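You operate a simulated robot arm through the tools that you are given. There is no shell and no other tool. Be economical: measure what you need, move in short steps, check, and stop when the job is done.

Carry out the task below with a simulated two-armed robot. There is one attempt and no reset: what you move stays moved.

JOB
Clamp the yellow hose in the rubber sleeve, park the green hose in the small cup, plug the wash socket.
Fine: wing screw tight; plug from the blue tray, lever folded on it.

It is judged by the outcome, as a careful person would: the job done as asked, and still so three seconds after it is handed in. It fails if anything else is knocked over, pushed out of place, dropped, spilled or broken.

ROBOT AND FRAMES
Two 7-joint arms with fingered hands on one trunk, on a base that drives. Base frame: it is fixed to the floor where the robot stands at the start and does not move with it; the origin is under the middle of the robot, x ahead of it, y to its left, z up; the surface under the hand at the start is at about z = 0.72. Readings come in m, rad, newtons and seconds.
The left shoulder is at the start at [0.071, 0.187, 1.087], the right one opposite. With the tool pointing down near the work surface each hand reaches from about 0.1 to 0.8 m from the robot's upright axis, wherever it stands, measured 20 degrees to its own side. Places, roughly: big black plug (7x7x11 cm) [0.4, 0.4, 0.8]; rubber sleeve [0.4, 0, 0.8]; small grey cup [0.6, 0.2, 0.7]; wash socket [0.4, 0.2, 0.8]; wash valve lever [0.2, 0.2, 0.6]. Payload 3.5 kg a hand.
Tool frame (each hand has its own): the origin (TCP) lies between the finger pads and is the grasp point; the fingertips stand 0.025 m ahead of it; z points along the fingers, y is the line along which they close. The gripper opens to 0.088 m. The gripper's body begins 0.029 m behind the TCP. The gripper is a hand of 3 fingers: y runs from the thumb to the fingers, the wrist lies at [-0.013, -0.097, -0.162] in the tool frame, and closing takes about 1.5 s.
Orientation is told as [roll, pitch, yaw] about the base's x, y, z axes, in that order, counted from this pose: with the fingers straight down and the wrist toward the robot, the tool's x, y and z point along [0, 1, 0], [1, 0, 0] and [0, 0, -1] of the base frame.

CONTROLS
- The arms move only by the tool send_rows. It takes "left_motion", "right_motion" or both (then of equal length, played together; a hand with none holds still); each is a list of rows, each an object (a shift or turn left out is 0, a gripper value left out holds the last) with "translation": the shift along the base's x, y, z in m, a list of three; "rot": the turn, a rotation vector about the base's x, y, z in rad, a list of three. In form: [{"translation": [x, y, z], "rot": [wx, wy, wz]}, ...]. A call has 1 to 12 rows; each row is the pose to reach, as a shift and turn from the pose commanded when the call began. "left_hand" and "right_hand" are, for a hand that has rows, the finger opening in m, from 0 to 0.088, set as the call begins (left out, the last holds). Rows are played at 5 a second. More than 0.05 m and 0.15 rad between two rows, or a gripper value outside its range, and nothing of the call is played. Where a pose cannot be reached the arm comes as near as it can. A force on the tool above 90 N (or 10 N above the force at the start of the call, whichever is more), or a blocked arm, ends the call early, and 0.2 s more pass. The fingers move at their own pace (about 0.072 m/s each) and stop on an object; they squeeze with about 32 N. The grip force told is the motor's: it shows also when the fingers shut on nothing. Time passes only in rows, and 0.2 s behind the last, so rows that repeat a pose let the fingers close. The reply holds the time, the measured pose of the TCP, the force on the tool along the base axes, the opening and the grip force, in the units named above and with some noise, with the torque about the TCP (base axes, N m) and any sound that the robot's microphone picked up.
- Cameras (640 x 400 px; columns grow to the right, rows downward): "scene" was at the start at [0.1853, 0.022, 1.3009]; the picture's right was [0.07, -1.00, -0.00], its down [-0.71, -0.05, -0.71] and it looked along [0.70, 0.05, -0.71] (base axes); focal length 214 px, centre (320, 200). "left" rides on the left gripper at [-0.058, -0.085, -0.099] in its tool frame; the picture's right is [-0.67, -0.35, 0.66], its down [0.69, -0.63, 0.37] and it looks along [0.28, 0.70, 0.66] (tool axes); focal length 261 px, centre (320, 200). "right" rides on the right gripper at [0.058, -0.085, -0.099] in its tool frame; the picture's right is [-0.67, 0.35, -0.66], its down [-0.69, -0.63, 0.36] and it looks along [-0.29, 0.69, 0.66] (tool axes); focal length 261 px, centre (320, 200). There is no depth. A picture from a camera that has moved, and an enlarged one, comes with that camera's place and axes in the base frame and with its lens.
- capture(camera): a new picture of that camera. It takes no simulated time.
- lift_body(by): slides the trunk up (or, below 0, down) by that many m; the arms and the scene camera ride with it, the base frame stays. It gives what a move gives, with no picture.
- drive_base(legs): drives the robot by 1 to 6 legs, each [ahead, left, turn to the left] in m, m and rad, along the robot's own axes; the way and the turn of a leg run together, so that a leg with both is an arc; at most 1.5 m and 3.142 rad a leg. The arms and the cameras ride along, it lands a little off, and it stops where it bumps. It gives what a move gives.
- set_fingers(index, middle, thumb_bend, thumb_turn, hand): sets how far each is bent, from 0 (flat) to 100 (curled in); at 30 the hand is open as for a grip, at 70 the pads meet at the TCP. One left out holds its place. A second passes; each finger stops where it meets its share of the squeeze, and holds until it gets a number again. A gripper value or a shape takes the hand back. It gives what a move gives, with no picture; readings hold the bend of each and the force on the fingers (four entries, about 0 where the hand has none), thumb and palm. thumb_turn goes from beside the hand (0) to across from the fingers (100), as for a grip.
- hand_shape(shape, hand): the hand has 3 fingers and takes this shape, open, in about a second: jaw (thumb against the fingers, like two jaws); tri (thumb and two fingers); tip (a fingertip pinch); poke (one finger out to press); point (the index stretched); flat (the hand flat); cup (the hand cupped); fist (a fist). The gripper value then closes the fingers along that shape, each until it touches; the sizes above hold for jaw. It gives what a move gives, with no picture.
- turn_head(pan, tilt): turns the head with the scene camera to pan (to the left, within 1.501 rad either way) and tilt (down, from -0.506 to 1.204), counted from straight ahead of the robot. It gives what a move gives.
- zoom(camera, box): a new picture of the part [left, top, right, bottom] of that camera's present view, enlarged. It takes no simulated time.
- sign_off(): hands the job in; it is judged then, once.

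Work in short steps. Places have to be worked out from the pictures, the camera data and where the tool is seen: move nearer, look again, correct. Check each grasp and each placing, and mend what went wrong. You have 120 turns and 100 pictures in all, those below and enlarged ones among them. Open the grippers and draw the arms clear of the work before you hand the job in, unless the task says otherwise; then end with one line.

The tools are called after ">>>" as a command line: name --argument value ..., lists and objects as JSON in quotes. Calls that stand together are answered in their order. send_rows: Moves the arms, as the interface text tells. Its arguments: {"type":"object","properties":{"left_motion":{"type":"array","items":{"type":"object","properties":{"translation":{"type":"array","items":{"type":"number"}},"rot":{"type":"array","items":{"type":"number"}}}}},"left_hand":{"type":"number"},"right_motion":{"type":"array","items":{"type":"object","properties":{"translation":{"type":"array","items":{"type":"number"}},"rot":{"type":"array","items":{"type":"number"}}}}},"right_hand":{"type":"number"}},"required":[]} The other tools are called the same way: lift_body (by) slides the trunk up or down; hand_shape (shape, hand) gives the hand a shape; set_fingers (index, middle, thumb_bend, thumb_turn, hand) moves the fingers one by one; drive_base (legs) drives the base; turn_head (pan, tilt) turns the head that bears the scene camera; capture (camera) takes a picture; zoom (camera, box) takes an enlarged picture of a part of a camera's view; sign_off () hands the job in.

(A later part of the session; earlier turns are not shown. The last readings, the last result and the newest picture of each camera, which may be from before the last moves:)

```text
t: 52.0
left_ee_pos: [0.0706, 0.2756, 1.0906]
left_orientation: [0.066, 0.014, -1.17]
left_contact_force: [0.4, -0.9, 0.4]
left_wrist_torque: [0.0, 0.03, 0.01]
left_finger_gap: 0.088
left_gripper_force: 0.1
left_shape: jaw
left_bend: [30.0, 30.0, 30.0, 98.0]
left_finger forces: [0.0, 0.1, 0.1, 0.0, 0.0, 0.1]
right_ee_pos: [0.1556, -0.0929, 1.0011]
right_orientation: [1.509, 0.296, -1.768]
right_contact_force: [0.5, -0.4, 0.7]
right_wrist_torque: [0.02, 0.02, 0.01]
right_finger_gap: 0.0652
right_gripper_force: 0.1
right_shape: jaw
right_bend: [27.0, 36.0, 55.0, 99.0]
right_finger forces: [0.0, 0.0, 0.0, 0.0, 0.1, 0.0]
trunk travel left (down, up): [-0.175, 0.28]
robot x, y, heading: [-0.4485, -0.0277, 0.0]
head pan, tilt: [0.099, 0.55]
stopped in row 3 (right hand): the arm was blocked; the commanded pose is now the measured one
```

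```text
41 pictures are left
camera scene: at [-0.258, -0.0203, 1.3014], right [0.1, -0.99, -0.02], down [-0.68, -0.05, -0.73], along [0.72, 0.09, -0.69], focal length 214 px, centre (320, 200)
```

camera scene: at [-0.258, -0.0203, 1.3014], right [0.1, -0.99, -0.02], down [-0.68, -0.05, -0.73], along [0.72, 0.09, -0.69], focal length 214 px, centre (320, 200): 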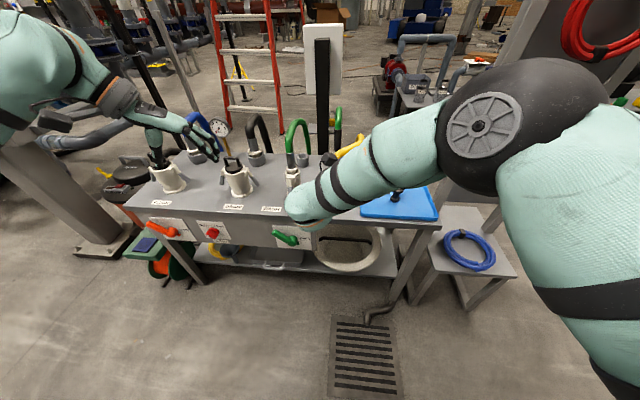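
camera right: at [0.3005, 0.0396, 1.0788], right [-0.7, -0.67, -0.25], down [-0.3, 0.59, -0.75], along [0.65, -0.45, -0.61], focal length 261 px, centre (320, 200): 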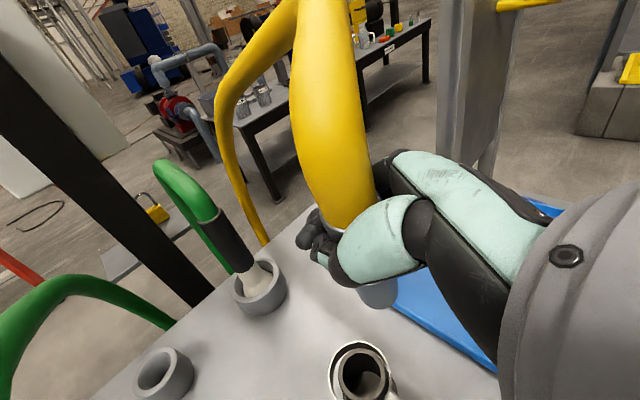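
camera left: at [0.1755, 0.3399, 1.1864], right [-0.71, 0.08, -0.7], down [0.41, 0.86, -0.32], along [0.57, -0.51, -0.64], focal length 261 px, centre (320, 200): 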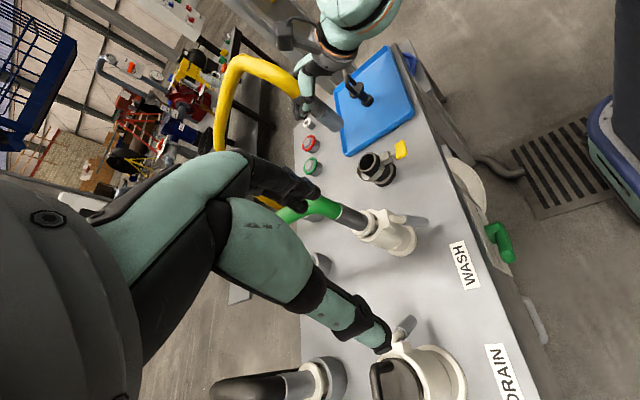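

The palm-down pose hits a joint limit. The hand's default family (thumb below) should be freer; rolling back about x in steps while moving to centre.

>>> send_rows --right_motion '[{"translation": [0, 0.01, 0], "rot": [-0.139, 0.009, 0.013]}, {"translation": [0, 0.02, -0.01], "rot": [-0.278, 0.019, 0.027]}, {"translation": [0, 0.03, -0.02], "rot": [-0.417, 0.028, 0.04]}, {"translation": [0, 0.04, -0.03], "rot": [-0.556, 0.038, 0.053]}, {"translation": [0, 0.05, -0.04], "rot": [-0.695, 0.047, 0.067]}, {"translation": [0, 0.06, -0.05], "rot": [-0.834, 0.056, 0.08]}, {"translation": [0, 0.07, -0.06], "rot": [-0.973, 0.066, 0.094]}, {"translation": [0, 0.08, -0.07], "rot": [-1.112, 0.075, 0.107]}, {"translation": [0, 0.09, -0.08], "rot": [-1.251, 0.084, 0.12]}, {"translation": [0, 0.09, -0.09], "rot": [-1.39, 0.094, 0.134]}, {"translation": [0, 0.09, -0.1], "rot": [-1.53, 0.103, 0.147]}, {"translation": [0, 0.09, -0.1], "rot": [-1.53, 0.103, 0.147]}]'

```text
t: 52.6
left_ee_pos: [0.0704, 0.2742, 1.0921]
left_orientation: [0.067, 0.013, -1.168]
left_contact_force: [0.7, -0.1, 1.3]
left_wrist_torque: [0.01, 0.02, 0.02]
left_finger_gap: 0.0879
left_gripper_force: 0.0
left_shape: jaw
left_bend: [30.0, 30.0, 30.0, 98.0]
left_finger forces: [0.0, 0.0, 0.0, 0.0, 0.0, 0.0]
right_ee_pos: [0.1839, -0.1431, 1.032]
right_orientation: [1.55, 0.161, -1.895]
right_contact_force: [0.0, -0.1, 0.1]
right_wrist_torque: [0.01, 0.01, 0.01]
right_finger_gap: 0.0652
right_gripper_force: 0.1
right_shape: jaw
right_bend: [27.0, 36.0, 55.0, 99.0]
right_finger forces: [0.1, 0.0, 0.0, 0.0, 0.1, 0.1]
trunk travel left (down, up): [-0.175, 0.28]
robot x, y, heading: [-0.4444, -0.0275, -0.002]
head pan, tilt: [0.099, 0.55]
stopped in row 3 (right hand): the arm was blocked; the commanded pose is now the measured one
```

Still limited. I'll unwind to the earlier, known-good orientation near the body first.

>>> send_rows --right_motion '[{"translation": [-0.015, 0, 0], "rot": [0.002, 0.079, 0.113]}, {"translation": [-0.03, 0, 0], "rot": [0.004, 0.158, 0.226]}, {"translation": [-0.045, 0, 0], "rot": [0.006, 0.237, 0.339]}, {"translation": [-0.06, 0, 0], "rot": [0.008, 0.316, 0.452]}, {"translation": [-0.075, 0, 0], "rot": [0.01, 0.395, 0.565]}, {"translation": [-0.09, 0, 0], "rot": [0.012, 0.474, 0.678]}, {"translation": [-0.095, 0, 0], "rot": [0.014, 0.552, 0.791]}, {"translation": [-0.095, 0, 0], "rot": [0.014, 0.552, 0.791]}]'

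```text
t: 54.4
left_ee_pos: [0.0704, 0.276, 1.0924]
left_orientation: [0.067, 0.015, -1.17]
left_contact_force: [-0.1, 0.1, 0.1]
left_wrist_torque: [-0.01, -0.02, 0.0]
left_finger_gap: 0.0881
left_gripper_force: 0.1
left_shape: jaw
left_bend: [30.0, 30.0, 30.0, 98.0]
left_finger forces: [0.1, 0.0, 0.0, 0.0, 0.0, 0.0]
right_ee_pos: [0.0884, -0.1403, 1.0345]
right_orientation: [1.005, 0.195, -1.178]
right_contact_force: [0.7, 0.8, 0.1]
right_wrist_torque: [-0.03, 0.02, -0.01]
right_finger_gap: 0.0649
right_gripper_force: 0.1
right_shape: jaw
right_bend: [27.0, 36.0, 55.0, 99.0]
right_finger forces: [0.0, 0.1, 0.1, 0.1, 0.0, 0.1]
trunk travel left (down, up): [-0.175, 0.28]
robot x, y, heading: [-0.4463, -0.0267, 0.003]
head pan, tilt: [0.099, 0.55]
```

Better plan: pinch the wing from above/right and roll the hand about the x axis (like the yellow-grasp posture). Drive to x≈-0.31 and take that orientation in the air.

>>> drive_base --legs '[[0.13, 0, 0]]'

>>> send_rows --right_motion '[{"translation": [0.01, 0.01, -0.01], "rot": [0.062, 0.105, -0.017]}, {"translation": [0.02, 0.02, -0.02], "rot": [0.124, 0.21, -0.035]}, {"translation": [0.03, 0.03, -0.03], "rot": [0.186, 0.315, -0.052]}, {"translation": [0.04, 0.04, -0.04], "rot": [0.248, 0.42, -0.07]}, {"translation": [0.05, 0.05, -0.05], "rot": [0.31, 0.525, -0.087]}, {"translation": [0.06, 0.06, -0.06], "rot": [0.372, 0.63, -0.105]}, {"translation": [0.06, 0.06, -0.06], "rot": [0.372, 0.63, -0.105]}]'

```text
t: 55.7
left_ee_pos: [0.1993, 0.2741, 1.0938]
left_orientation: [0.072, 0.014, -1.166]
left_contact_force: [-0.3, -0.7, 0.1]
left_wrist_torque: [0.0, 0.0, 0.02]
left_finger_gap: 0.0877
left_gripper_force: 0.1
left_shape: jaw
left_bend: [30.0, 30.0, 30.0, 98.0]
left_finger forces: [0.0, 0.0, 0.0, 0.0, 0.0, 0.0]
right_ee_pos: [0.2186, -0.1418, 1.0337]
right_orientation: [1.007, 0.197, -1.176]
right_contact_force: [0.2, 0.0, 0.6]
right_wrist_torque: [-0.01, -0.02, 0.02]
right_finger_gap: 0.0652
right_gripper_force: 0.0
right_shape: jaw
right_bend: [27.0, 36.0, 55.0, 99.0]
right_finger forces: [0.0, 0.1, 0.1, 0.0, 0.0, 0.0]
trunk travel left (down, up): [-0.175, 0.28]
robot x, y, heading: [-0.3114, -0.0287, 0.005]
head pan, tilt: [0.099, 0.55]
```

```text
t: 57.3
left_ee_pos: [0.2004, 0.2665, 1.0961]
left_orientation: [0.075, 0.022, -1.167]
left_contact_force: [0.4, 0.0, 0.2]
left_wrist_torque: [-0.01, -0.01, 0.04]
left_finger_gap: 0.088
left_gripper_force: 0.1
left_shape: jaw
left_bend: [30.0, 30.0, 30.0, 98.0]
left_finger forces: [0.0, 0.1, 0.0, 0.1, 0.1, 0.0]
right_ee_pos: [0.2784, -0.0914, 0.9742]
right_orientation: [0.405, 0.711, -1.569]
right_contact_force: [0.1, 0.4, -0.3]
right_wrist_torque: [0.04, 0.04, -0.01]
right_finger_gap: 0.0651
right_gripper_force: 0.1
right_shape: jaw
right_bend: [27.0, 36.0, 55.0, 99.0]
right_finger forces: [0.0, 0.1, 0.0, 0.0, 0.1, 0.1]
trunk travel left (down, up): [-0.175, 0.28]
robot x, y, heading: [-0.3122, -0.0283, 0.004]
head pan, tilt: [0.099, 0.55]
```

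Orientation reached exactly. Now rolling to θ=0 (pinch from above) over the wing.

>>> send_rows --right_motion '[{"translation": [0.0, 0.02, 0], "rot": [-0.14, 0, 0]}, {"translation": [0.01, 0.04, -0.02], "rot": [-0.28, 0, 0]}, {"translation": [0.02, 0.06, -0.04], "rot": [-0.42, 0, 0]}, {"translation": [0.03, 0.075, -0.06], "rot": [-0.56, 0, 0]}, {"translation": [0.035, 0.089, -0.08], "rot": [-0.7, 0, 0]}, {"translation": [0.035, 0.089, -0.1], "rot": [-0.7, 0, 0]}, {"translation": [0.035, 0.089, -0.11], "rot": [-0.7, 0, 0]}, {"translation": [0.035, 0.089, -0.11], "rot": [-0.7, 0, 0]}]'

>>> capture --camera "scene"

>>> capture --camera "left"

```text
t: 59.1
left_ee_pos: [0.1994, 0.2656, 1.0954]
left_orientation: [0.073, 0.021, -1.168]
left_contact_force: [0.8, 0.2, 0.6]
left_wrist_torque: [0.01, 0.02, -0.03]
left_finger_gap: 0.0878
left_gripper_force: 0.0
left_shape: jaw
left_bend: [30.0, 30.0, 30.0, 98.0]
left_finger forces: [0.0, 0.1, 0.0, 0.0, 0.0, 0.0]
right_ee_pos: [0.3183, 0.0011, 0.8609]
right_orientation: [0.404, 0.01, -1.568]
right_contact_force: [-0.7, 0.1, 0.3]
right_wrist_torque: [0.02, -0.03, -0.02]
right_finger_gap: 0.0652
right_gripper_force: 0.0
right_shape: jaw
right_bend: [27.0, 36.0, 55.0, 99.0]
right_finger forces: [0.0, 0.1, 0.1, 0.1, 0.0, 0.1]
trunk travel left (down, up): [-0.175, 0.28]
robot x, y, heading: [-0.3114, -0.0311, 0.005]
head pan, tilt: [0.099, 0.55]
```

```text
40 pictures are left
camera scene: at [-0.1278, -0.0055, 1.3034], right [0.1, -0.99, -0.01], down [-0.68, -0.06, -0.73], along [0.72, 0.08, -0.69], focal length 214 px, centre (320, 200)
```

scene: 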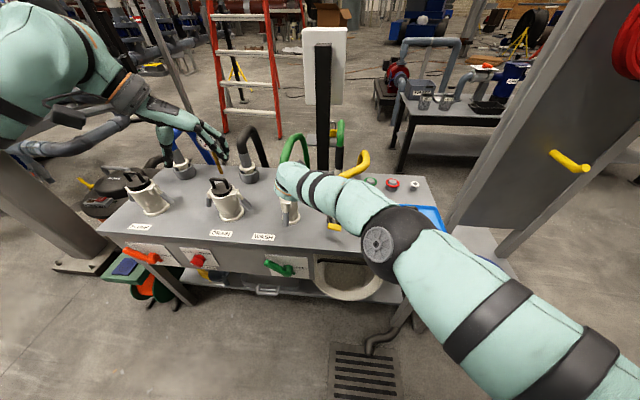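

```text
39 pictures are left
camera left: at [0.1082, 0.3161, 1.1923], right [-0.71, 0.09, -0.7], down [0.4, 0.86, -0.3], along [0.57, -0.49, -0.65], focal length 261 px, centre (320, 200)
```

left: 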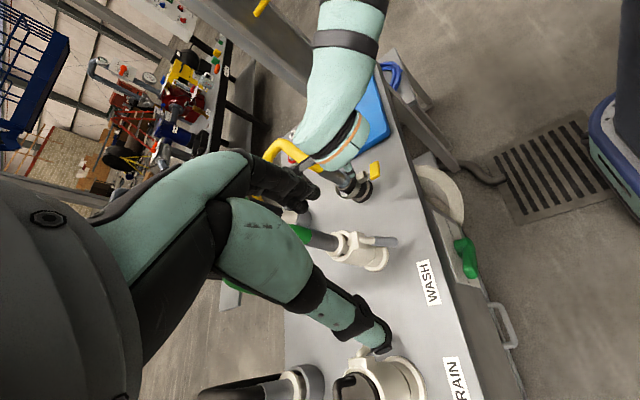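

>>> capture --camera "right"

>>> zoom --camera "left" --box '[310, 120, 410, 220]'

```text
38 pictures are left
camera right: at [0.3335, 0.0856, 0.9761], right [-0.87, -0.35, 0.34], down [-0.49, 0.63, -0.6], along [0.0, -0.69, -0.73], focal length 261 px, centre (320, 200)
```

right: 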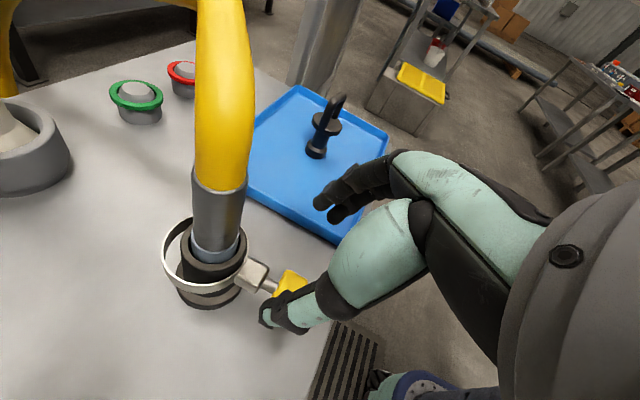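

```text
4.00 times, centred on (360, 170) of left
camera zoom: at [0.1082, 0.3161, 1.1923], right [-0.71, 0.09, -0.7], down [0.4, 0.86, -0.3], along [0.57, -0.49, -0.65], focal length 1043 px, centre (160, 320)
```

zoom: 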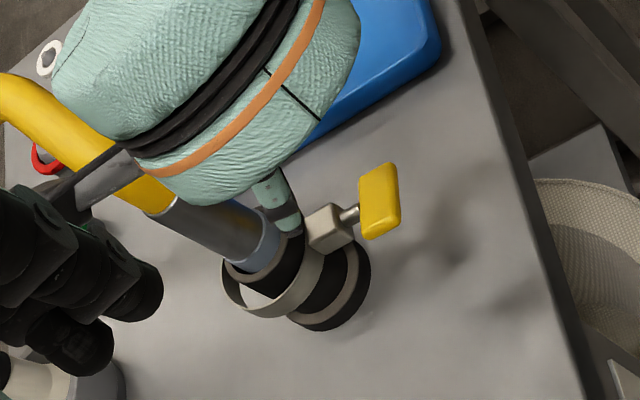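

The wing is at about (0.317,-0.005,0.769), bar along y. Descending with fingers either side of the bar's ends.

>>> send_rows --right_motion '[{"translation": [-0.012, -0.005, -0.02]}, {"translation": [-0.012, -0.005, -0.045]}, {"translation": [-0.012, -0.005, -0.065]}, {"translation": [-0.012, -0.005, -0.08]}, {"translation": [-0.012, -0.005, -0.09]}, {"translation": [-0.012, -0.005, -0.09]}]'

>>> zoom --camera "left" --box '[310, 120, 410, 220]'

>>> zoom --camera "right" --box '[180, 180, 380, 360]'

```text
t: 60.5
left_ee_pos: [0.1997, 0.2664, 1.096]
left_orientation: [0.075, 0.023, -1.167]
left_contact_force: [-0.9, 0.1, -0.3]
left_wrist_torque: [0.02, -0.01, -0.03]
left_finger_gap: 0.0879
left_gripper_force: 0.0
left_shape: jaw
left_bend: [30.0, 30.0, 30.0, 98.0]
left_finger forces: [0.0, 0.0, 0.1, 0.1, 0.1, 0.0]
right_ee_pos: [0.3017, -0.0041, 0.779]
right_orientation: [0.405, 0.008, -1.569]
right_contact_force: [0.1, -0.6, 0.1]
right_wrist_torque: [0.0, 0.02, 0.01]
right_finger_gap: 0.0651
right_gripper_force: 0.1
right_shape: jaw
right_bend: [27.0, 36.0, 55.0, 99.0]
right_finger forces: [0.0, 0.0, 0.0, 0.0, 0.0, 0.0]
right hand out of reach, approached as far as the arm can: row 4, 5, 6
trunk travel left (down, up): [-0.175, 0.28]
robot x, y, heading: [-0.316, -0.0308, 0.004]
head pan, tilt: [0.099, 0.55]
```

```text
4.00 times, centred on (360, 170) of left
camera zoom: at [0.1081, 0.316, 1.1924], right [-0.71, 0.09, -0.7], down [0.4, 0.86, -0.3], along [0.57, -0.49, -0.65], focal length 1043 px, centre (160, 320)
```

zoom: 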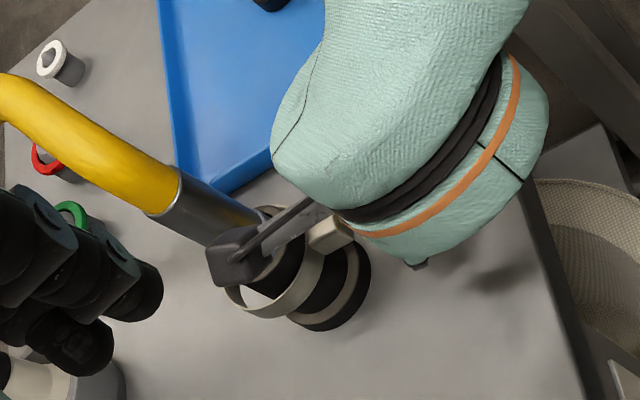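

```text
2.22 times, centred on (280, 270) of right
camera zoom: at [0.3154, 0.0806, 0.8931], right [-0.87, -0.35, 0.33], down [-0.49, 0.63, -0.6], along [0.0, -0.69, -0.73], focal length 579 px, centre (409, 44)
```

zoom: 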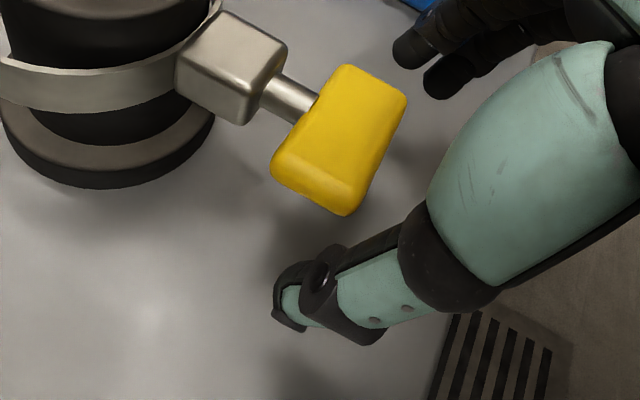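

Clear view: the bar sits between thumb and fingers but ~1.5 cm further forward. Moving +x 0.011 and down a bit, then closing.

>>> send_rows --right_motion '[{"translation": [0.006, 0.003, 0]}, {"translation": [0.012, 0.004, -0.004]}, {"translation": [0.012, 0.004, -0.006]}]'

>>> send_rows --right_motion '[{}, {}, {}, {}, {}, {}, {}]' --right_hand 0.0

>>> zoom --camera "right" --box '[180, 180, 380, 360]'

```text
t: 61.3
left_ee_pos: [0.1993, 0.2655, 1.0969]
left_orientation: [0.076, 0.021, -1.165]
left_contact_force: [-0.4, 0.8, -0.1]
left_wrist_torque: [-0.04, -0.02, -0.03]
left_finger_gap: 0.0877
left_gripper_force: 0.0
left_shape: jaw
left_bend: [30.0, 30.0, 30.0, 98.0]
left_finger forces: [0.0, 0.0, 0.0, 0.0, 0.0, 0.0]
right_ee_pos: [0.3005, -0.0033, 0.7777]
right_orientation: [0.405, 0.011, -1.572]
right_contact_force: [0.7, 0.8, 0.4]
right_wrist_torque: [0.02, 0.01, 0.0]
right_finger_gap: 0.0649
right_gripper_force: 0.1
right_shape: jaw
right_bend: [27.0, 36.0, 55.0, 99.0]
right_finger forces: [0.0, 0.1, 0.0, 0.0, 0.1, 0.0]
right hand out of reach, approached as far as the arm can: row 1, 2, 3
trunk travel left (down, up): [-0.175, 0.28]
robot x, y, heading: [-0.3147, -0.0321, 0.002]
head pan, tilt: [0.099, 0.55]
```

```text
t: 62.9
left_ee_pos: [0.2011, 0.2645, 1.0957]
left_orientation: [0.073, 0.023, -1.167]
left_contact_force: [0.1, -0.1, 0.0]
left_wrist_torque: [0.01, -0.01, -0.02]
left_finger_gap: 0.0879
left_gripper_force: 0.1
left_shape: jaw
left_bend: [30.0, 30.0, 30.0, 98.0]
left_finger forces: [0.0, 0.1, 0.0, 0.1, 0.0, 0.0]
right_ee_pos: [0.3004, -0.0061, 0.7791]
right_orientation: [0.402, 0.01, -1.573]
right_contact_force: [-10.6, -13.7, -16.2]
right_wrist_torque: [-0.18, 0.25, -0.11]
right_finger_gap: 0.015
right_gripper_force: 32.3
right_shape: jaw
right_bend: [74.0, 70.0, 79.0, 100.0]
right_finger forces: [23.4, 0.0, 0.0, 0.0, 27.9, 0.0]
trunk travel left (down, up): [-0.175, 0.28]
robot x, y, heading: [-0.3132, -0.0308, 0.001]
head pan, tilt: [0.099, 0.55]
```

```text
2.22 times, centred on (280, 270) of right
camera zoom: at [0.3155, 0.0788, 0.892], right [-0.87, -0.35, 0.34], down [-0.49, 0.64, -0.6], along [0.0, -0.69, -0.73], focal length 579 px, centre (409, 44)
```

zoom: 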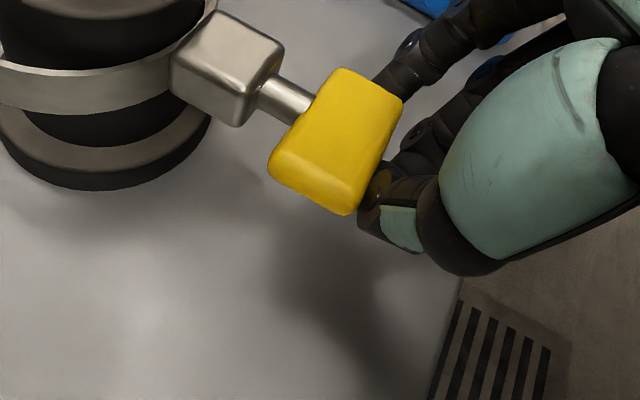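

The arm is at its reach limit; the fingers closed just short of the bar. Open, lift, and drive 6 cm closer.

>>> send_rows --right_motion '[{}, {}, {"translation": [-0.02, 0, 0.02]}, {"translation": [-0.05, 0, 0.05]}, {"translation": [-0.07, 0, 0.09]}, {"translation": [-0.07, 0, 0.09]}]' --right_hand 0.065

>>> drive_base --legs '[[0.07, 0, 0]]'

```text
t: 64.3
left_ee_pos: [0.2006, 0.2658, 1.0958]
left_orientation: [0.073, 0.022, -1.165]
left_contact_force: [0.1, -0.5, -0.4]
left_wrist_torque: [0.0, 0.01, 0.0]
left_finger_gap: 0.0881
left_gripper_force: 0.1
left_shape: jaw
left_bend: [30.0, 30.0, 30.0, 98.0]
left_finger forces: [0.0, 0.0, 0.0, 0.0, 0.1, 0.0]
right_ee_pos: [0.2277, -0.0077, 0.8721]
right_orientation: [0.407, 0.01, -1.57]
right_contact_force: [-0.1, 0.3, -0.5]
right_wrist_torque: [-0.02, 0.0, 0.02]
right_finger_gap: 0.065
right_gripper_force: 0.1
right_shape: jaw
right_bend: [27.0, 36.0, 55.0, 99.0]
right_finger forces: [0.1, 0.0, 0.0, 0.0, 0.0, 0.0]
trunk travel left (down, up): [-0.175, 0.28]
robot x, y, heading: [-0.3145, -0.0343, 0.001]
head pan, tilt: [0.099, 0.55]
```

```text
t: 65.3
left_ee_pos: [0.2701, 0.2645, 1.0968]
left_orientation: [0.077, 0.019, -1.168]
left_contact_force: [-0.1, 0.2, 0.2]
left_wrist_torque: [-0.02, 0.01, 0.01]
left_finger_gap: 0.0878
left_gripper_force: 0.1
left_shape: jaw
left_bend: [30.0, 30.0, 30.0, 98.0]
left_finger forces: [0.0, 0.0, 0.1, 0.0, 0.1, 0.1]
right_ee_pos: [0.298, -0.0089, 0.8739]
right_orientation: [0.408, 0.009, -1.571]
right_contact_force: [0.7, 0.9, 0.0]
right_wrist_torque: [-0.02, 0.02, 0.01]
right_finger_gap: 0.0649
right_gripper_force: 0.1
right_shape: jaw
right_bend: [27.0, 36.0, 55.0, 99.0]
right_finger forces: [0.0, 0.1, 0.0, 0.1, 0.1, 0.0]
trunk travel left (down, up): [-0.175, 0.28]
robot x, y, heading: [-0.2375, -0.0298, 0.005]
head pan, tilt: [0.099, 0.55]
```

Descending onto the bar, target TCP (0.313,0.001,0.770).

>>> send_rows --right_motion '[{"translation": [0.0, 0.005, -0.03]}, {"translation": [0.008, 0.01, -0.055]}, {"translation": [0.015, 0.01, -0.08]}, {"translation": [0.015, 0.01, -0.095]}, {"translation": [0.015, 0.01, -0.103]}, {"translation": [0.015, 0.01, -0.103]}]'

>>> zoom --camera "right" --box '[180, 180, 380, 360]'

```text
t: 66.7
left_ee_pos: [0.2725, 0.2517, 1.0976]
left_orientation: [0.077, 0.029, -1.168]
left_contact_force: [0.1, -0.7, -1.2]
left_wrist_torque: [-0.01, -0.01, -0.03]
left_finger_gap: 0.0879
left_gripper_force: 0.0
left_shape: jaw
left_bend: [30.0, 30.0, 30.0, 98.0]
left_finger forces: [0.0, 0.1, 0.0, 0.0, 0.0, 0.1]
right_ee_pos: [0.3179, -0.0074, 0.7686]
right_orientation: [0.405, 0.021, -1.571]
right_contact_force: [-1.2, -0.4, -0.7]
right_wrist_torque: [-0.03, 0.01, -0.05]
right_finger_gap: 0.065
right_gripper_force: 0.1
right_shape: jaw
right_bend: [27.0, 36.0, 55.0, 99.0]
right_finger forces: [0.0, 0.1, 0.0, 0.0, 0.0, 0.1]
trunk travel left (down, up): [-0.175, 0.28]
robot x, y, heading: [-0.2445, -0.0323, 0.005]
head pan, tilt: [0.099, 0.55]
```

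```text
2.22 times, centred on (280, 270) of right
camera zoom: at [0.3323, 0.0761, 0.8826], right [-0.87, -0.36, 0.33], down [-0.49, 0.64, -0.59], along [0.0, -0.68, -0.73], focal length 579 px, centre (409, 44)
```

zoom: 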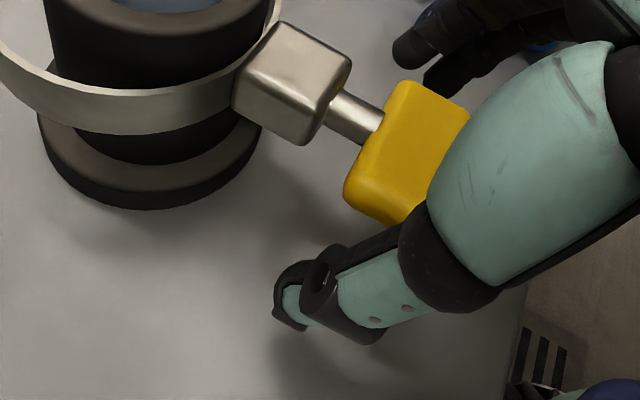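

The bar is inside the grasp. Centring +y 6 mm, then closing.

>>> send_rows --right_motion '[{"translation": [0, 0.006, 0]}, {"translation": [0, 0.006, 0]}]'

>>> send_rows --right_motion '[{}, {}, {}, {}, {}, {}, {}]' --right_hand 0.0

>>> zoom --camera "right" --box '[180, 180, 380, 360]'

```text
t: 67.3
left_ee_pos: [0.2727, 0.2511, 1.0972]
left_orientation: [0.08, 0.031, -1.167]
left_contact_force: [0.7, 0.4, 0.7]
left_wrist_torque: [-0.01, 0.0, -0.02]
left_finger_gap: 0.0878
left_gripper_force: 0.0
left_shape: jaw
left_bend: [30.0, 30.0, 30.0, 98.0]
left_finger forces: [0.0, 0.0, 0.0, 0.0, 0.0, 0.0]
right_ee_pos: [0.317, -0.0023, 0.7682]
right_orientation: [0.405, 0.021, -1.572]
right_contact_force: [0.2, -0.2, -0.8]
right_wrist_torque: [0.0, -0.05, -0.01]
right_finger_gap: 0.0648
right_gripper_force: 0.0
right_shape: jaw
right_bend: [27.0, 36.0, 55.0, 99.0]
right_finger forces: [0.0, 0.0, 0.0, 0.0, 0.0, 0.0]
trunk travel left (down, up): [-0.175, 0.28]
robot x, y, heading: [-0.2424, -0.032, 0.003]
head pan, tilt: [0.099, 0.55]
```

```text
t: 68.9
left_ee_pos: [0.2734, 0.2532, 1.0965]
left_orientation: [0.076, 0.03, -1.168]
left_contact_force: [0.3, 0.3, 0.2]
left_wrist_torque: [0.03, -0.01, -0.03]
left_finger_gap: 0.088
left_gripper_force: 0.0
left_shape: jaw
left_bend: [30.0, 30.0, 30.0, 98.0]
left_finger forces: [0.0, 0.0, 0.1, 0.1, 0.0, 0.0]
right_ee_pos: [0.3175, 0.0008, 0.7655]
right_orientation: [0.4, 0.02, -1.57]
right_contact_force: [-4.4, 11.0, -18.4]
right_wrist_torque: [0.01, 0.1, -0.15]
right_finger_gap: 0.0274
right_gripper_force: 32.0
right_shape: jaw
right_bend: [74.0, 62.0, 84.0, 100.0]
right_finger forces: [23.8, 12.6, 0.1, 0.1, 36.0, 0.0]
trunk travel left (down, up): [-0.175, 0.28]
robot x, y, heading: [-0.2427, -0.0295, 0.004]
head pan, tilt: [0.099, 0.55]
```

```text
2.22 times, centred on (280, 270) of right
camera zoom: at [0.3329, 0.0834, 0.8807], right [-0.87, -0.36, 0.33], down [-0.49, 0.64, -0.59], along [0.0, -0.68, -0.73], focal length 579 px, centre (409, 44)
```

zoom: 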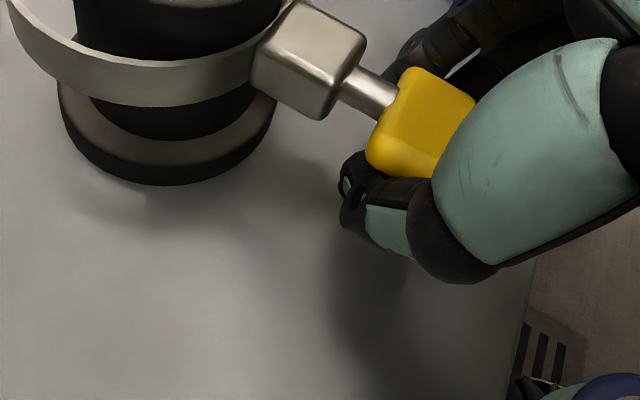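

Firm three-point grip on the bar. Turning clockwise (seen from the head), +x rotation ~1.2 rad.

>>> send_rows --right_motion '[{"rot": [0.13, 0, 0]}, {"rot": [0.26, 0, 0]}, {"rot": [0.39, 0, 0]}, {"rot": [0.52, 0, 0]}, {"rot": [0.65, 0, 0]}, {"rot": [0.78, 0, 0]}, {"rot": [0.91, 0, 0]}, {"rot": [1.04, 0, 0]}, {"rot": [1.17, 0, 0]}, {"rot": [1.17, 0, 0]}]'

>>> zoom --camera "right" --box '[180, 150, 400, 360]'

```text
t: 71.1
left_ee_pos: [0.2731, 0.2561, 1.0966]
left_orientation: [0.077, 0.026, -1.165]
left_contact_force: [0.3, 0.1, -0.9]
left_wrist_torque: [0.02, 0.01, 0.03]
left_finger_gap: 0.0879
left_gripper_force: 0.0
left_shape: jaw
left_bend: [30.0, 30.0, 30.0, 98.0]
left_finger forces: [0.1, 0.0, 0.1, 0.0, 0.0, 0.0]
right_ee_pos: [0.3164, 0.0001, 0.7689]
right_orientation: [0.408, 1.19, -1.567]
right_contact_force: [10.0, 32.9, 1.8]
right_wrist_torque: [0.02, 0.12, -0.02]
right_finger_gap: 0.0264
right_gripper_force: 32.0
right_shape: jaw
right_bend: [74.0, 64.0, 83.0, 100.0]
right_finger forces: [22.9, 15.3, 0.0, 0.0, 35.2, 0.0]
trunk travel left (down, up): [-0.175, 0.28]
robot x, y, heading: [-0.2372, -0.0334, -0.001]
head pan, tilt: [0.099, 0.55]
```

```text
1.90 times, centred on (290, 255) of right
camera zoom: at [0.3314, -0.0733, 0.8887], right [-0.87, -0.45, -0.2], down [-0.49, 0.8, 0.36], along [0.0, 0.41, -0.91], focal length 496 px, centre (377, 95)
```

zoom: 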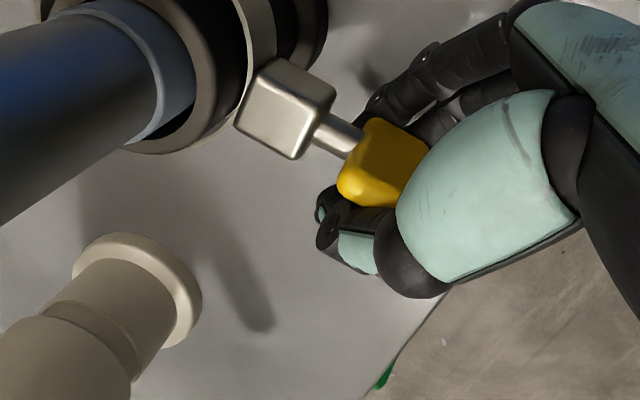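

The screw turns freely with the hand. Continuing to θ≈1.57.

>>> send_rows --right_motion '[{"rot": [0.13, 0, 0]}, {"rot": [0.26, 0, 0]}, {"rot": [0.38, 0, 0]}, {"rot": [0.38, 0, 0]}]'

```text
t: 72.1
left_ee_pos: [0.273, 0.256, 1.0966]
left_orientation: [0.077, 0.028, -1.165]
left_contact_force: [0.1, -0.3, 0.3]
left_wrist_torque: [-0.05, 0.02, -0.04]
left_finger_gap: 0.088
left_gripper_force: 0.0
left_shape: jaw
left_bend: [30.0, 30.0, 30.0, 98.0]
left_finger forces: [0.0, 0.0, 0.0, 0.0, 0.0, 0.1]
right_ee_pos: [0.3151, 0.0002, 0.7685]
right_orientation: [1.351, 1.569, -0.626]
right_contact_force: [18.7, 33.9, 15.7]
right_wrist_torque: [-0.05, 0.07, 0.03]
right_finger_gap: 0.0259
right_gripper_force: 32.0
right_shape: jaw
right_bend: [74.0, 64.0, 83.0, 100.0]
right_finger forces: [22.6, 16.1, 0.1, 0.0, 35.6, 0.1]
trunk travel left (down, up): [-0.175, 0.28]
robot x, y, heading: [-0.2393, -0.0341, -0.001]
head pan, tilt: [0.099, 0.55]
```

Forces show the screw drawing inward (+x). Now regrasp: open slightly, retreat along the fingers, roll back while rising.

>>> send_rows --right_motion '[{}, {}, {"translation": [-0.014, -0.032, 0]}, {"translation": [-0.025, -0.06, 0.005]}, {"translation": [-0.025, -0.07, 0.04], "rot": [-0.13, 0, 0]}, {"translation": [-0.025, -0.065, 0.07], "rot": [-0.27, 0, 0]}, {"translation": [-0.025, -0.055, 0.09], "rot": [-0.41, 0, 0]}, {"translation": [-0.02, -0.045, 0.1], "rot": [-0.55, 0, 0]}, {"translation": [-0.015, -0.035, 0.1], "rot": [-0.69, 0, 0]}, {"translation": [-0.01, -0.025, 0.1], "rot": [-0.83, 0, 0]}, {"translation": [-0.005, -0.015, 0.1], "rot": [-0.97, 0, 0]}, {"translation": [0, -0.01, 0.1], "rot": [-1.11, 0, 0]}]' --right_hand 0.06

>>> send_rows --right_motion '[{"translation": [0, 0.005, 0], "rot": [-0.14, 0, 0]}, {"translation": [0, 0.01, 0], "rot": [-0.28, 0, 0]}, {"translation": [0, 0.01, 0], "rot": [-0.42, 0, 0]}, {"translation": [0, 0.01, -0.02], "rot": [-0.5, 0, 0]}, {"translation": [0, 0.01, -0.04], "rot": [-0.5, 0, 0]}, {"translation": [0, 0.01, -0.04], "rot": [-0.5, 0, 0]}]'

>>> zoom --camera "right" --box '[180, 150, 400, 360]'

```text
t: 74.7
left_ee_pos: [0.2719, 0.2516, 1.0975]
left_orientation: [0.078, 0.029, -1.168]
left_contact_force: [1.3, -0.2, 0.1]
left_wrist_torque: [-0.04, 0.01, -0.03]
left_finger_gap: 0.0877
left_gripper_force: 0.0
left_shape: jaw
left_bend: [30.0, 30.0, 30.0, 98.0]
left_finger forces: [0.0, 0.0, 0.0, 0.0, 0.0, 0.0]
right_ee_pos: [0.3162, -0.0121, 0.8679]
right_orientation: [0.406, 0.457, -1.571]
right_contact_force: [0.5, -0.1, 0.1]
right_wrist_torque: [-0.03, -0.03, 0.03]
right_finger_gap: 0.0598
right_gripper_force: 0.1
right_shape: jaw
right_bend: [28.0, 38.0, 59.0, 100.0]
right_finger forces: [0.1, 0.1, 0.0, 0.1, 0.0, 0.0]
trunk travel left (down, up): [-0.175, 0.28]
robot x, y, heading: [-0.2382, -0.0376, -0.0]
head pan, tilt: [0.099, 0.55]
```

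```text
t: 76.1
left_ee_pos: [0.2723, 0.252, 1.0981]
left_orientation: [0.081, 0.03, -1.168]
left_contact_force: [0.3, 0.3, -0.5]
left_wrist_torque: [0.0, 0.01, 0.02]
left_finger_gap: 0.0878
left_gripper_force: 0.1
left_shape: jaw
left_bend: [30.0, 30.0, 30.0, 98.0]
left_finger forces: [0.0, 0.0, 0.1, 0.0, 0.1, 0.0]
right_ee_pos: [0.3152, -0.0036, 0.8283]
right_orientation: [0.408, -0.04, -1.571]
right_contact_force: [0.8, 0.3, -0.2]
right_wrist_torque: [0.0, 0.02, 0.01]
right_finger_gap: 0.0599
right_gripper_force: 0.0
right_shape: jaw
right_bend: [28.0, 38.0, 59.0, 100.0]
right_finger forces: [0.0, 0.1, 0.0, 0.0, 0.1, 0.0]
trunk travel left (down, up): [-0.175, 0.28]
robot x, y, heading: [-0.2397, -0.0342, 0.002]
head pan, tilt: [0.099, 0.55]
```

```text
1.90 times, centred on (290, 255) of right
camera zoom: at [0.3311, 0.087, 0.938], right [-0.87, -0.33, 0.35], down [-0.49, 0.61, -0.63], along [0.0, -0.72, -0.69], focal length 496 px, centre (377, 95)
```

zoom: 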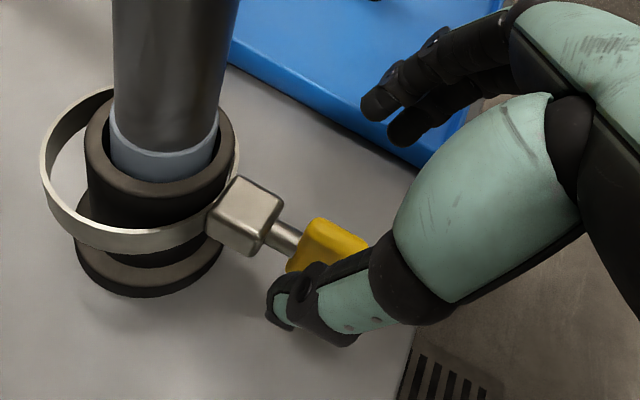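

The screw shaft gap is shrinking; the band is still loose. The bar is now vertical; descend and pinch it, then turn another 90°.

>>> send_rows --right_motion '[{"translation": [0.002, 0.003, -0.02], "rot": [0.03, 0, 0]}, {"translation": [0.003, 0.004, -0.04], "rot": [0.04, 0, 0]}, {"translation": [0.003, 0.004, -0.058], "rot": [0.04, 0, 0]}, {"translation": [0.003, 0.004, -0.058], "rot": [0.04, 0, 0]}]'

>>> send_rows --right_motion '[{}, {}, {}, {}, {}, {}, {"rot": [0.06, 0, 0]}, {"rot": [0.12, 0, 0]}]' --right_hand 0.0

>>> zoom --camera "right" --box '[180, 150, 400, 360]'

```text
t: 77.1
left_ee_pos: [0.2716, 0.2508, 1.0974]
left_orientation: [0.081, 0.032, -1.167]
left_contact_force: [-0.4, -0.3, 0.5]
left_wrist_torque: [-0.01, 0.0, 0.0]
left_finger_gap: 0.0878
left_gripper_force: 0.0
left_shape: jaw
left_bend: [30.0, 30.0, 30.0, 98.0]
left_finger forces: [0.0, 0.0, 0.1, 0.0, 0.0, 0.0]
right_ee_pos: [0.3194, 0.0017, 0.7701]
right_orientation: [0.405, 0.002, -1.571]
right_contact_force: [0.1, -0.2, 0.9]
right_wrist_torque: [0.03, -0.01, -0.01]
right_finger_gap: 0.0595
right_gripper_force: 0.0
right_shape: jaw
right_bend: [28.0, 38.0, 59.0, 100.0]
right_finger forces: [0.0, 0.1, 0.1, 0.0, 0.0, 0.0]
trunk travel left (down, up): [-0.175, 0.28]
robot x, y, heading: [-0.2412, -0.0339, 0.001]
head pan, tilt: [0.099, 0.55]
```

```text
t: 78.9
left_ee_pos: [0.2734, 0.2509, 1.0982]
left_orientation: [0.077, 0.031, -1.167]
left_contact_force: [-0.2, 0.2, 0.1]
left_wrist_torque: [-0.04, -0.05, -0.01]
left_finger_gap: 0.0878
left_gripper_force: 0.0
left_shape: jaw
left_bend: [30.0, 30.0, 30.0, 98.0]
left_finger forces: [0.0, 0.0, 0.0, 0.1, 0.0, 0.0]
right_ee_pos: [0.3199, 0.0012, 0.7703]
right_orientation: [0.408, 0.123, -1.571]
right_contact_force: [13.0, -0.5, 6.7]
right_wrist_torque: [-0.03, -0.1, 0.2]
right_finger_gap: 0.0038
right_gripper_force: 32.2
right_shape: jaw
right_bend: [73.0, 59.0, 66.0, 100.0]
right_finger forces: [18.8, 15.1, 0.1, 0.0, 28.5, 0.0]
trunk travel left (down, up): [-0.175, 0.28]
robot x, y, heading: [-0.2425, -0.034, 0.006]
head pan, tilt: [0.099, 0.55]
```

```text
1.90 times, centred on (290, 255) of right
camera zoom: at [0.3361, 0.0722, 0.8928], right [-0.87, -0.39, 0.29], down [-0.48, 0.7, -0.53], along [0.0, -0.6, -0.8], focal length 496 px, centre (377, 95)
```

zoom: 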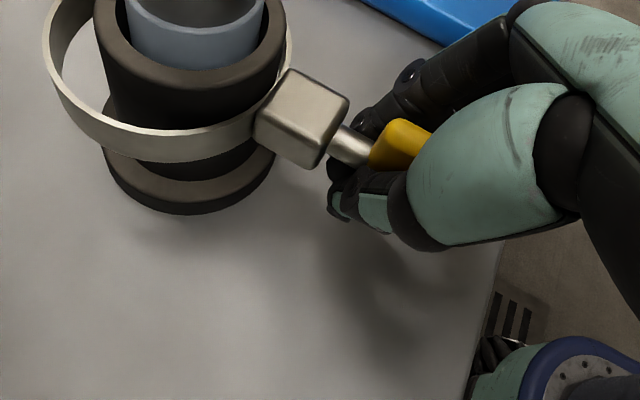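

Gripping across the bar's thin side. Turning another ~1.45 rad.

>>> send_rows --right_motion '[{"rot": [0.13, 0, 0]}, {"rot": [0.26, 0, 0]}, {"rot": [0.39, 0, 0]}, {"translation": [0.001, 0, 0], "rot": [0.52, 0, 0]}, {"translation": [0.001, 0, 0], "rot": [0.65, 0, 0]}, {"translation": [0.001, 0, 0], "rot": [0.78, 0, 0]}, {"translation": [0.002, 0, 0], "rot": [0.91, 0, 0]}, {"translation": [0.002, 0, 0], "rot": [1.04, 0, 0]}, {"translation": [0.002, 0, 0], "rot": [1.17, 0, 0]}, {"translation": [0.003, 0, 0], "rot": [1.3, 0, 0]}, {"translation": [0.003, 0, 0], "rot": [1.44, 0, 0]}, {"translation": [0.003, 0, 0], "rot": [1.44, 0, 0]}]'

>>> zoom --camera "right" --box '[180, 150, 400, 360]'

```text
t: 81.5
left_ee_pos: [0.2738, 0.2489, 1.0984]
left_orientation: [0.079, 0.036, -1.168]
left_contact_force: [-0.3, -0.2, 0.0]
left_wrist_torque: [0.03, -0.03, 0.0]
left_finger_gap: 0.088
left_gripper_force: 0.1
left_shape: jaw
left_bend: [30.0, 30.0, 30.0, 98.0]
left_finger forces: [0.1, 0.0, 0.0, 0.0, 0.0, 0.0]
right_ee_pos: [0.3217, -0.0023, 0.7693]
right_orientation: [0.521, 1.564, -1.455]
right_contact_force: [20.6, -22.8, 9.1]
right_wrist_torque: [-0.09, -0.3, -0.16]
right_finger_gap: 0.0043
right_gripper_force: 32.3
right_shape: jaw
right_bend: [73.0, 59.0, 66.0, 100.0]
right_finger forces: [25.5, 16.6, 0.0, 0.1, 32.9, 0.0]
trunk travel left (down, up): [-0.175, 0.28]
robot x, y, heading: [-0.2423, -0.0354, -0.0]
head pan, tilt: [0.099, 0.55]
```

```text
1.90 times, centred on (290, 255) of right
camera zoom: at [0.3361, -0.1148, 0.854], right [-0.87, -0.34, -0.35], down [-0.48, 0.61, 0.62], along [0.0, 0.71, -0.7], focal length 496 px, centre (377, 95)
```

zoom: 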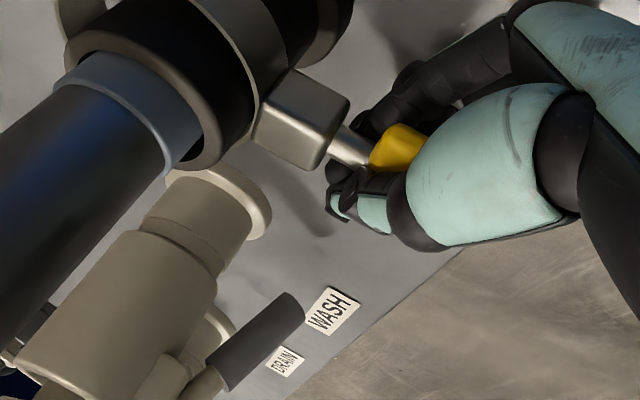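

Half a turn done, still free. Repeating the same validated cycle: open and roll back, descend, close, turn.

>>> send_rows --right_motion '[{}, {}, {"translation": [-0.014, -0.032, 0]}, {"translation": [-0.025, -0.06, 0.005]}, {"translation": [-0.025, -0.07, 0.04], "rot": [-0.13, 0, 0]}, {"translation": [-0.025, -0.065, 0.07], "rot": [-0.27, 0, 0]}, {"translation": [-0.025, -0.055, 0.09], "rot": [-0.41, 0, 0]}, {"translation": [-0.02, -0.045, 0.1], "rot": [-0.55, 0, 0]}, {"translation": [-0.015, -0.035, 0.1], "rot": [-0.69, 0, 0]}, {"translation": [-0.01, -0.025, 0.1], "rot": [-0.83, 0, 0]}, {"translation": [-0.005, -0.015, 0.1], "rot": [-0.97, 0, 0]}, {"translation": [-0.003, -0.01, 0.1], "rot": [-1.11, 0, 0]}]' --right_hand 0.065

>>> send_rows --right_motion '[{"translation": [0, 0.005, 0], "rot": [-0.14, 0, 0]}, {"translation": [0, 0.01, 0], "rot": [-0.28, 0, 0]}, {"translation": [0, 0.01, -0.02], "rot": [-0.42, 0, 0]}, {"translation": [0, 0.01, -0.05], "rot": [-0.46, 0, 0]}, {"translation": [0, 0.01, -0.08], "rot": [-0.46, 0, 0]}, {"translation": [0, 0.01, -0.1], "rot": [-0.46, 0, 0]}, {"translation": [0, 0.01, -0.1], "rot": [-0.46, 0, 0]}]'

>>> send_rows --right_motion '[{}, {}, {}, {}, {}, {}, {"rot": [0.1, 0, 0]}, {"rot": [0.2, 0, 0]}]' --right_hand 0.0

>>> zoom --camera "right" --box '[180, 150, 400, 360]'

```text
t: 84.1
left_ee_pos: [0.2724, 0.2526, 1.0981]
left_orientation: [0.08, 0.03, -1.168]
left_contact_force: [-0.2, -0.1, -0.4]
left_wrist_torque: [-0.03, -0.01, 0.01]
left_finger_gap: 0.0877
left_gripper_force: 0.1
left_shape: jaw
left_bend: [30.0, 30.0, 30.0, 98.0]
left_finger forces: [0.1, 0.0, 0.1, 0.1, 0.1, 0.1]
right_ee_pos: [0.3186, -0.0084, 0.8703]
right_orientation: [0.407, 0.446, -1.571]
right_contact_force: [-0.5, -0.8, 0.4]
right_wrist_torque: [0.02, 0.04, -0.01]
right_finger_gap: 0.0648
right_gripper_force: 0.0
right_shape: jaw
right_bend: [27.0, 36.0, 55.0, 99.0]
right_finger forces: [0.0, 0.0, 0.0, 0.0, 0.1, 0.1]
trunk travel left (down, up): [-0.175, 0.28]
robot x, y, heading: [-0.2358, -0.0326, 0.005]
head pan, tilt: [0.099, 0.55]
```

```text
t: 85.7
left_ee_pos: [0.2729, 0.2514, 1.0986]
left_orientation: [0.08, 0.031, -1.167]
left_contact_force: [-0.3, -0.6, 0.0]
left_wrist_torque: [-0.02, -0.01, 0.0]
left_finger_gap: 0.0881
left_gripper_force: 0.0
left_shape: jaw
left_bend: [30.0, 30.0, 30.0, 98.0]
left_finger forces: [0.1, 0.0, 0.0, 0.0, 0.0, 0.1]
right_ee_pos: [0.3192, -0.0004, 0.7688]
right_orientation: [0.407, -0.009, -1.572]
right_contact_force: [0.4, 0.0, -0.2]
right_wrist_torque: [0.0, 0.01, 0.0]
right_finger_gap: 0.0649
right_gripper_force: 0.0
right_shape: jaw
right_bend: [27.0, 36.0, 55.0, 99.0]
right_finger forces: [0.1, 0.0, 0.0, 0.0, 0.0, 0.0]
trunk travel left (down, up): [-0.175, 0.28]
robot x, y, heading: [-0.2362, -0.0331, 0.003]
head pan, tilt: [0.099, 0.55]
```

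```text
t: 87.5
left_ee_pos: [0.2746, 0.2518, 1.0973]
left_orientation: [0.076, 0.033, -1.168]
left_contact_force: [0.6, -0.4, 0.1]
left_wrist_torque: [0.0, -0.04, 0.0]
left_finger_gap: 0.0878
left_gripper_force: 0.0
left_shape: jaw
left_bend: [30.0, 30.0, 30.0, 98.0]
left_finger forces: [0.0, 0.0, 0.0, 0.0, 0.1, 0.0]
right_ee_pos: [0.3193, -0.001, 0.7671]
right_orientation: [0.402, 0.191, -1.572]
right_contact_force: [-1.1, -3.0, -17.8]
right_wrist_torque: [0.02, 0.02, -0.12]
right_finger_gap: 0.0224
right_gripper_force: 31.9
right_shape: jaw
right_bend: [77.0, 73.0, 74.0, 100.0]
right_finger forces: [23.0, 9.3, 0.0, 0.0, 35.1, 0.0]
trunk travel left (down, up): [-0.175, 0.28]
robot x, y, heading: [-0.2407, -0.0356, 0.001]
head pan, tilt: [0.099, 0.55]
```

```text
1.90 times, centred on (290, 255) of right
camera zoom: at [0.3355, 0.0625, 0.8951], right [-0.87, -0.41, 0.27], down [-0.49, 0.73, -0.47], along [0.0, -0.54, -0.84], focal length 496 px, centre (377, 95)
```

zoom: 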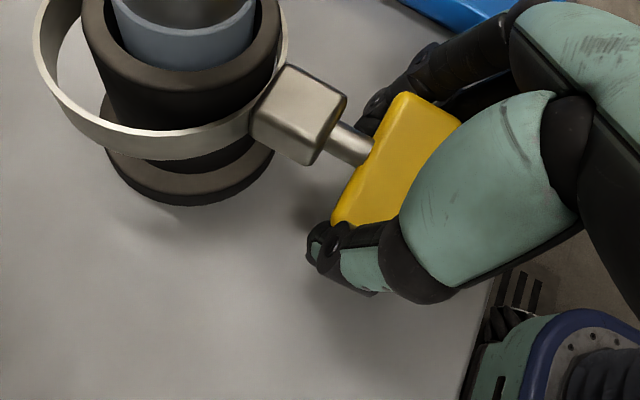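

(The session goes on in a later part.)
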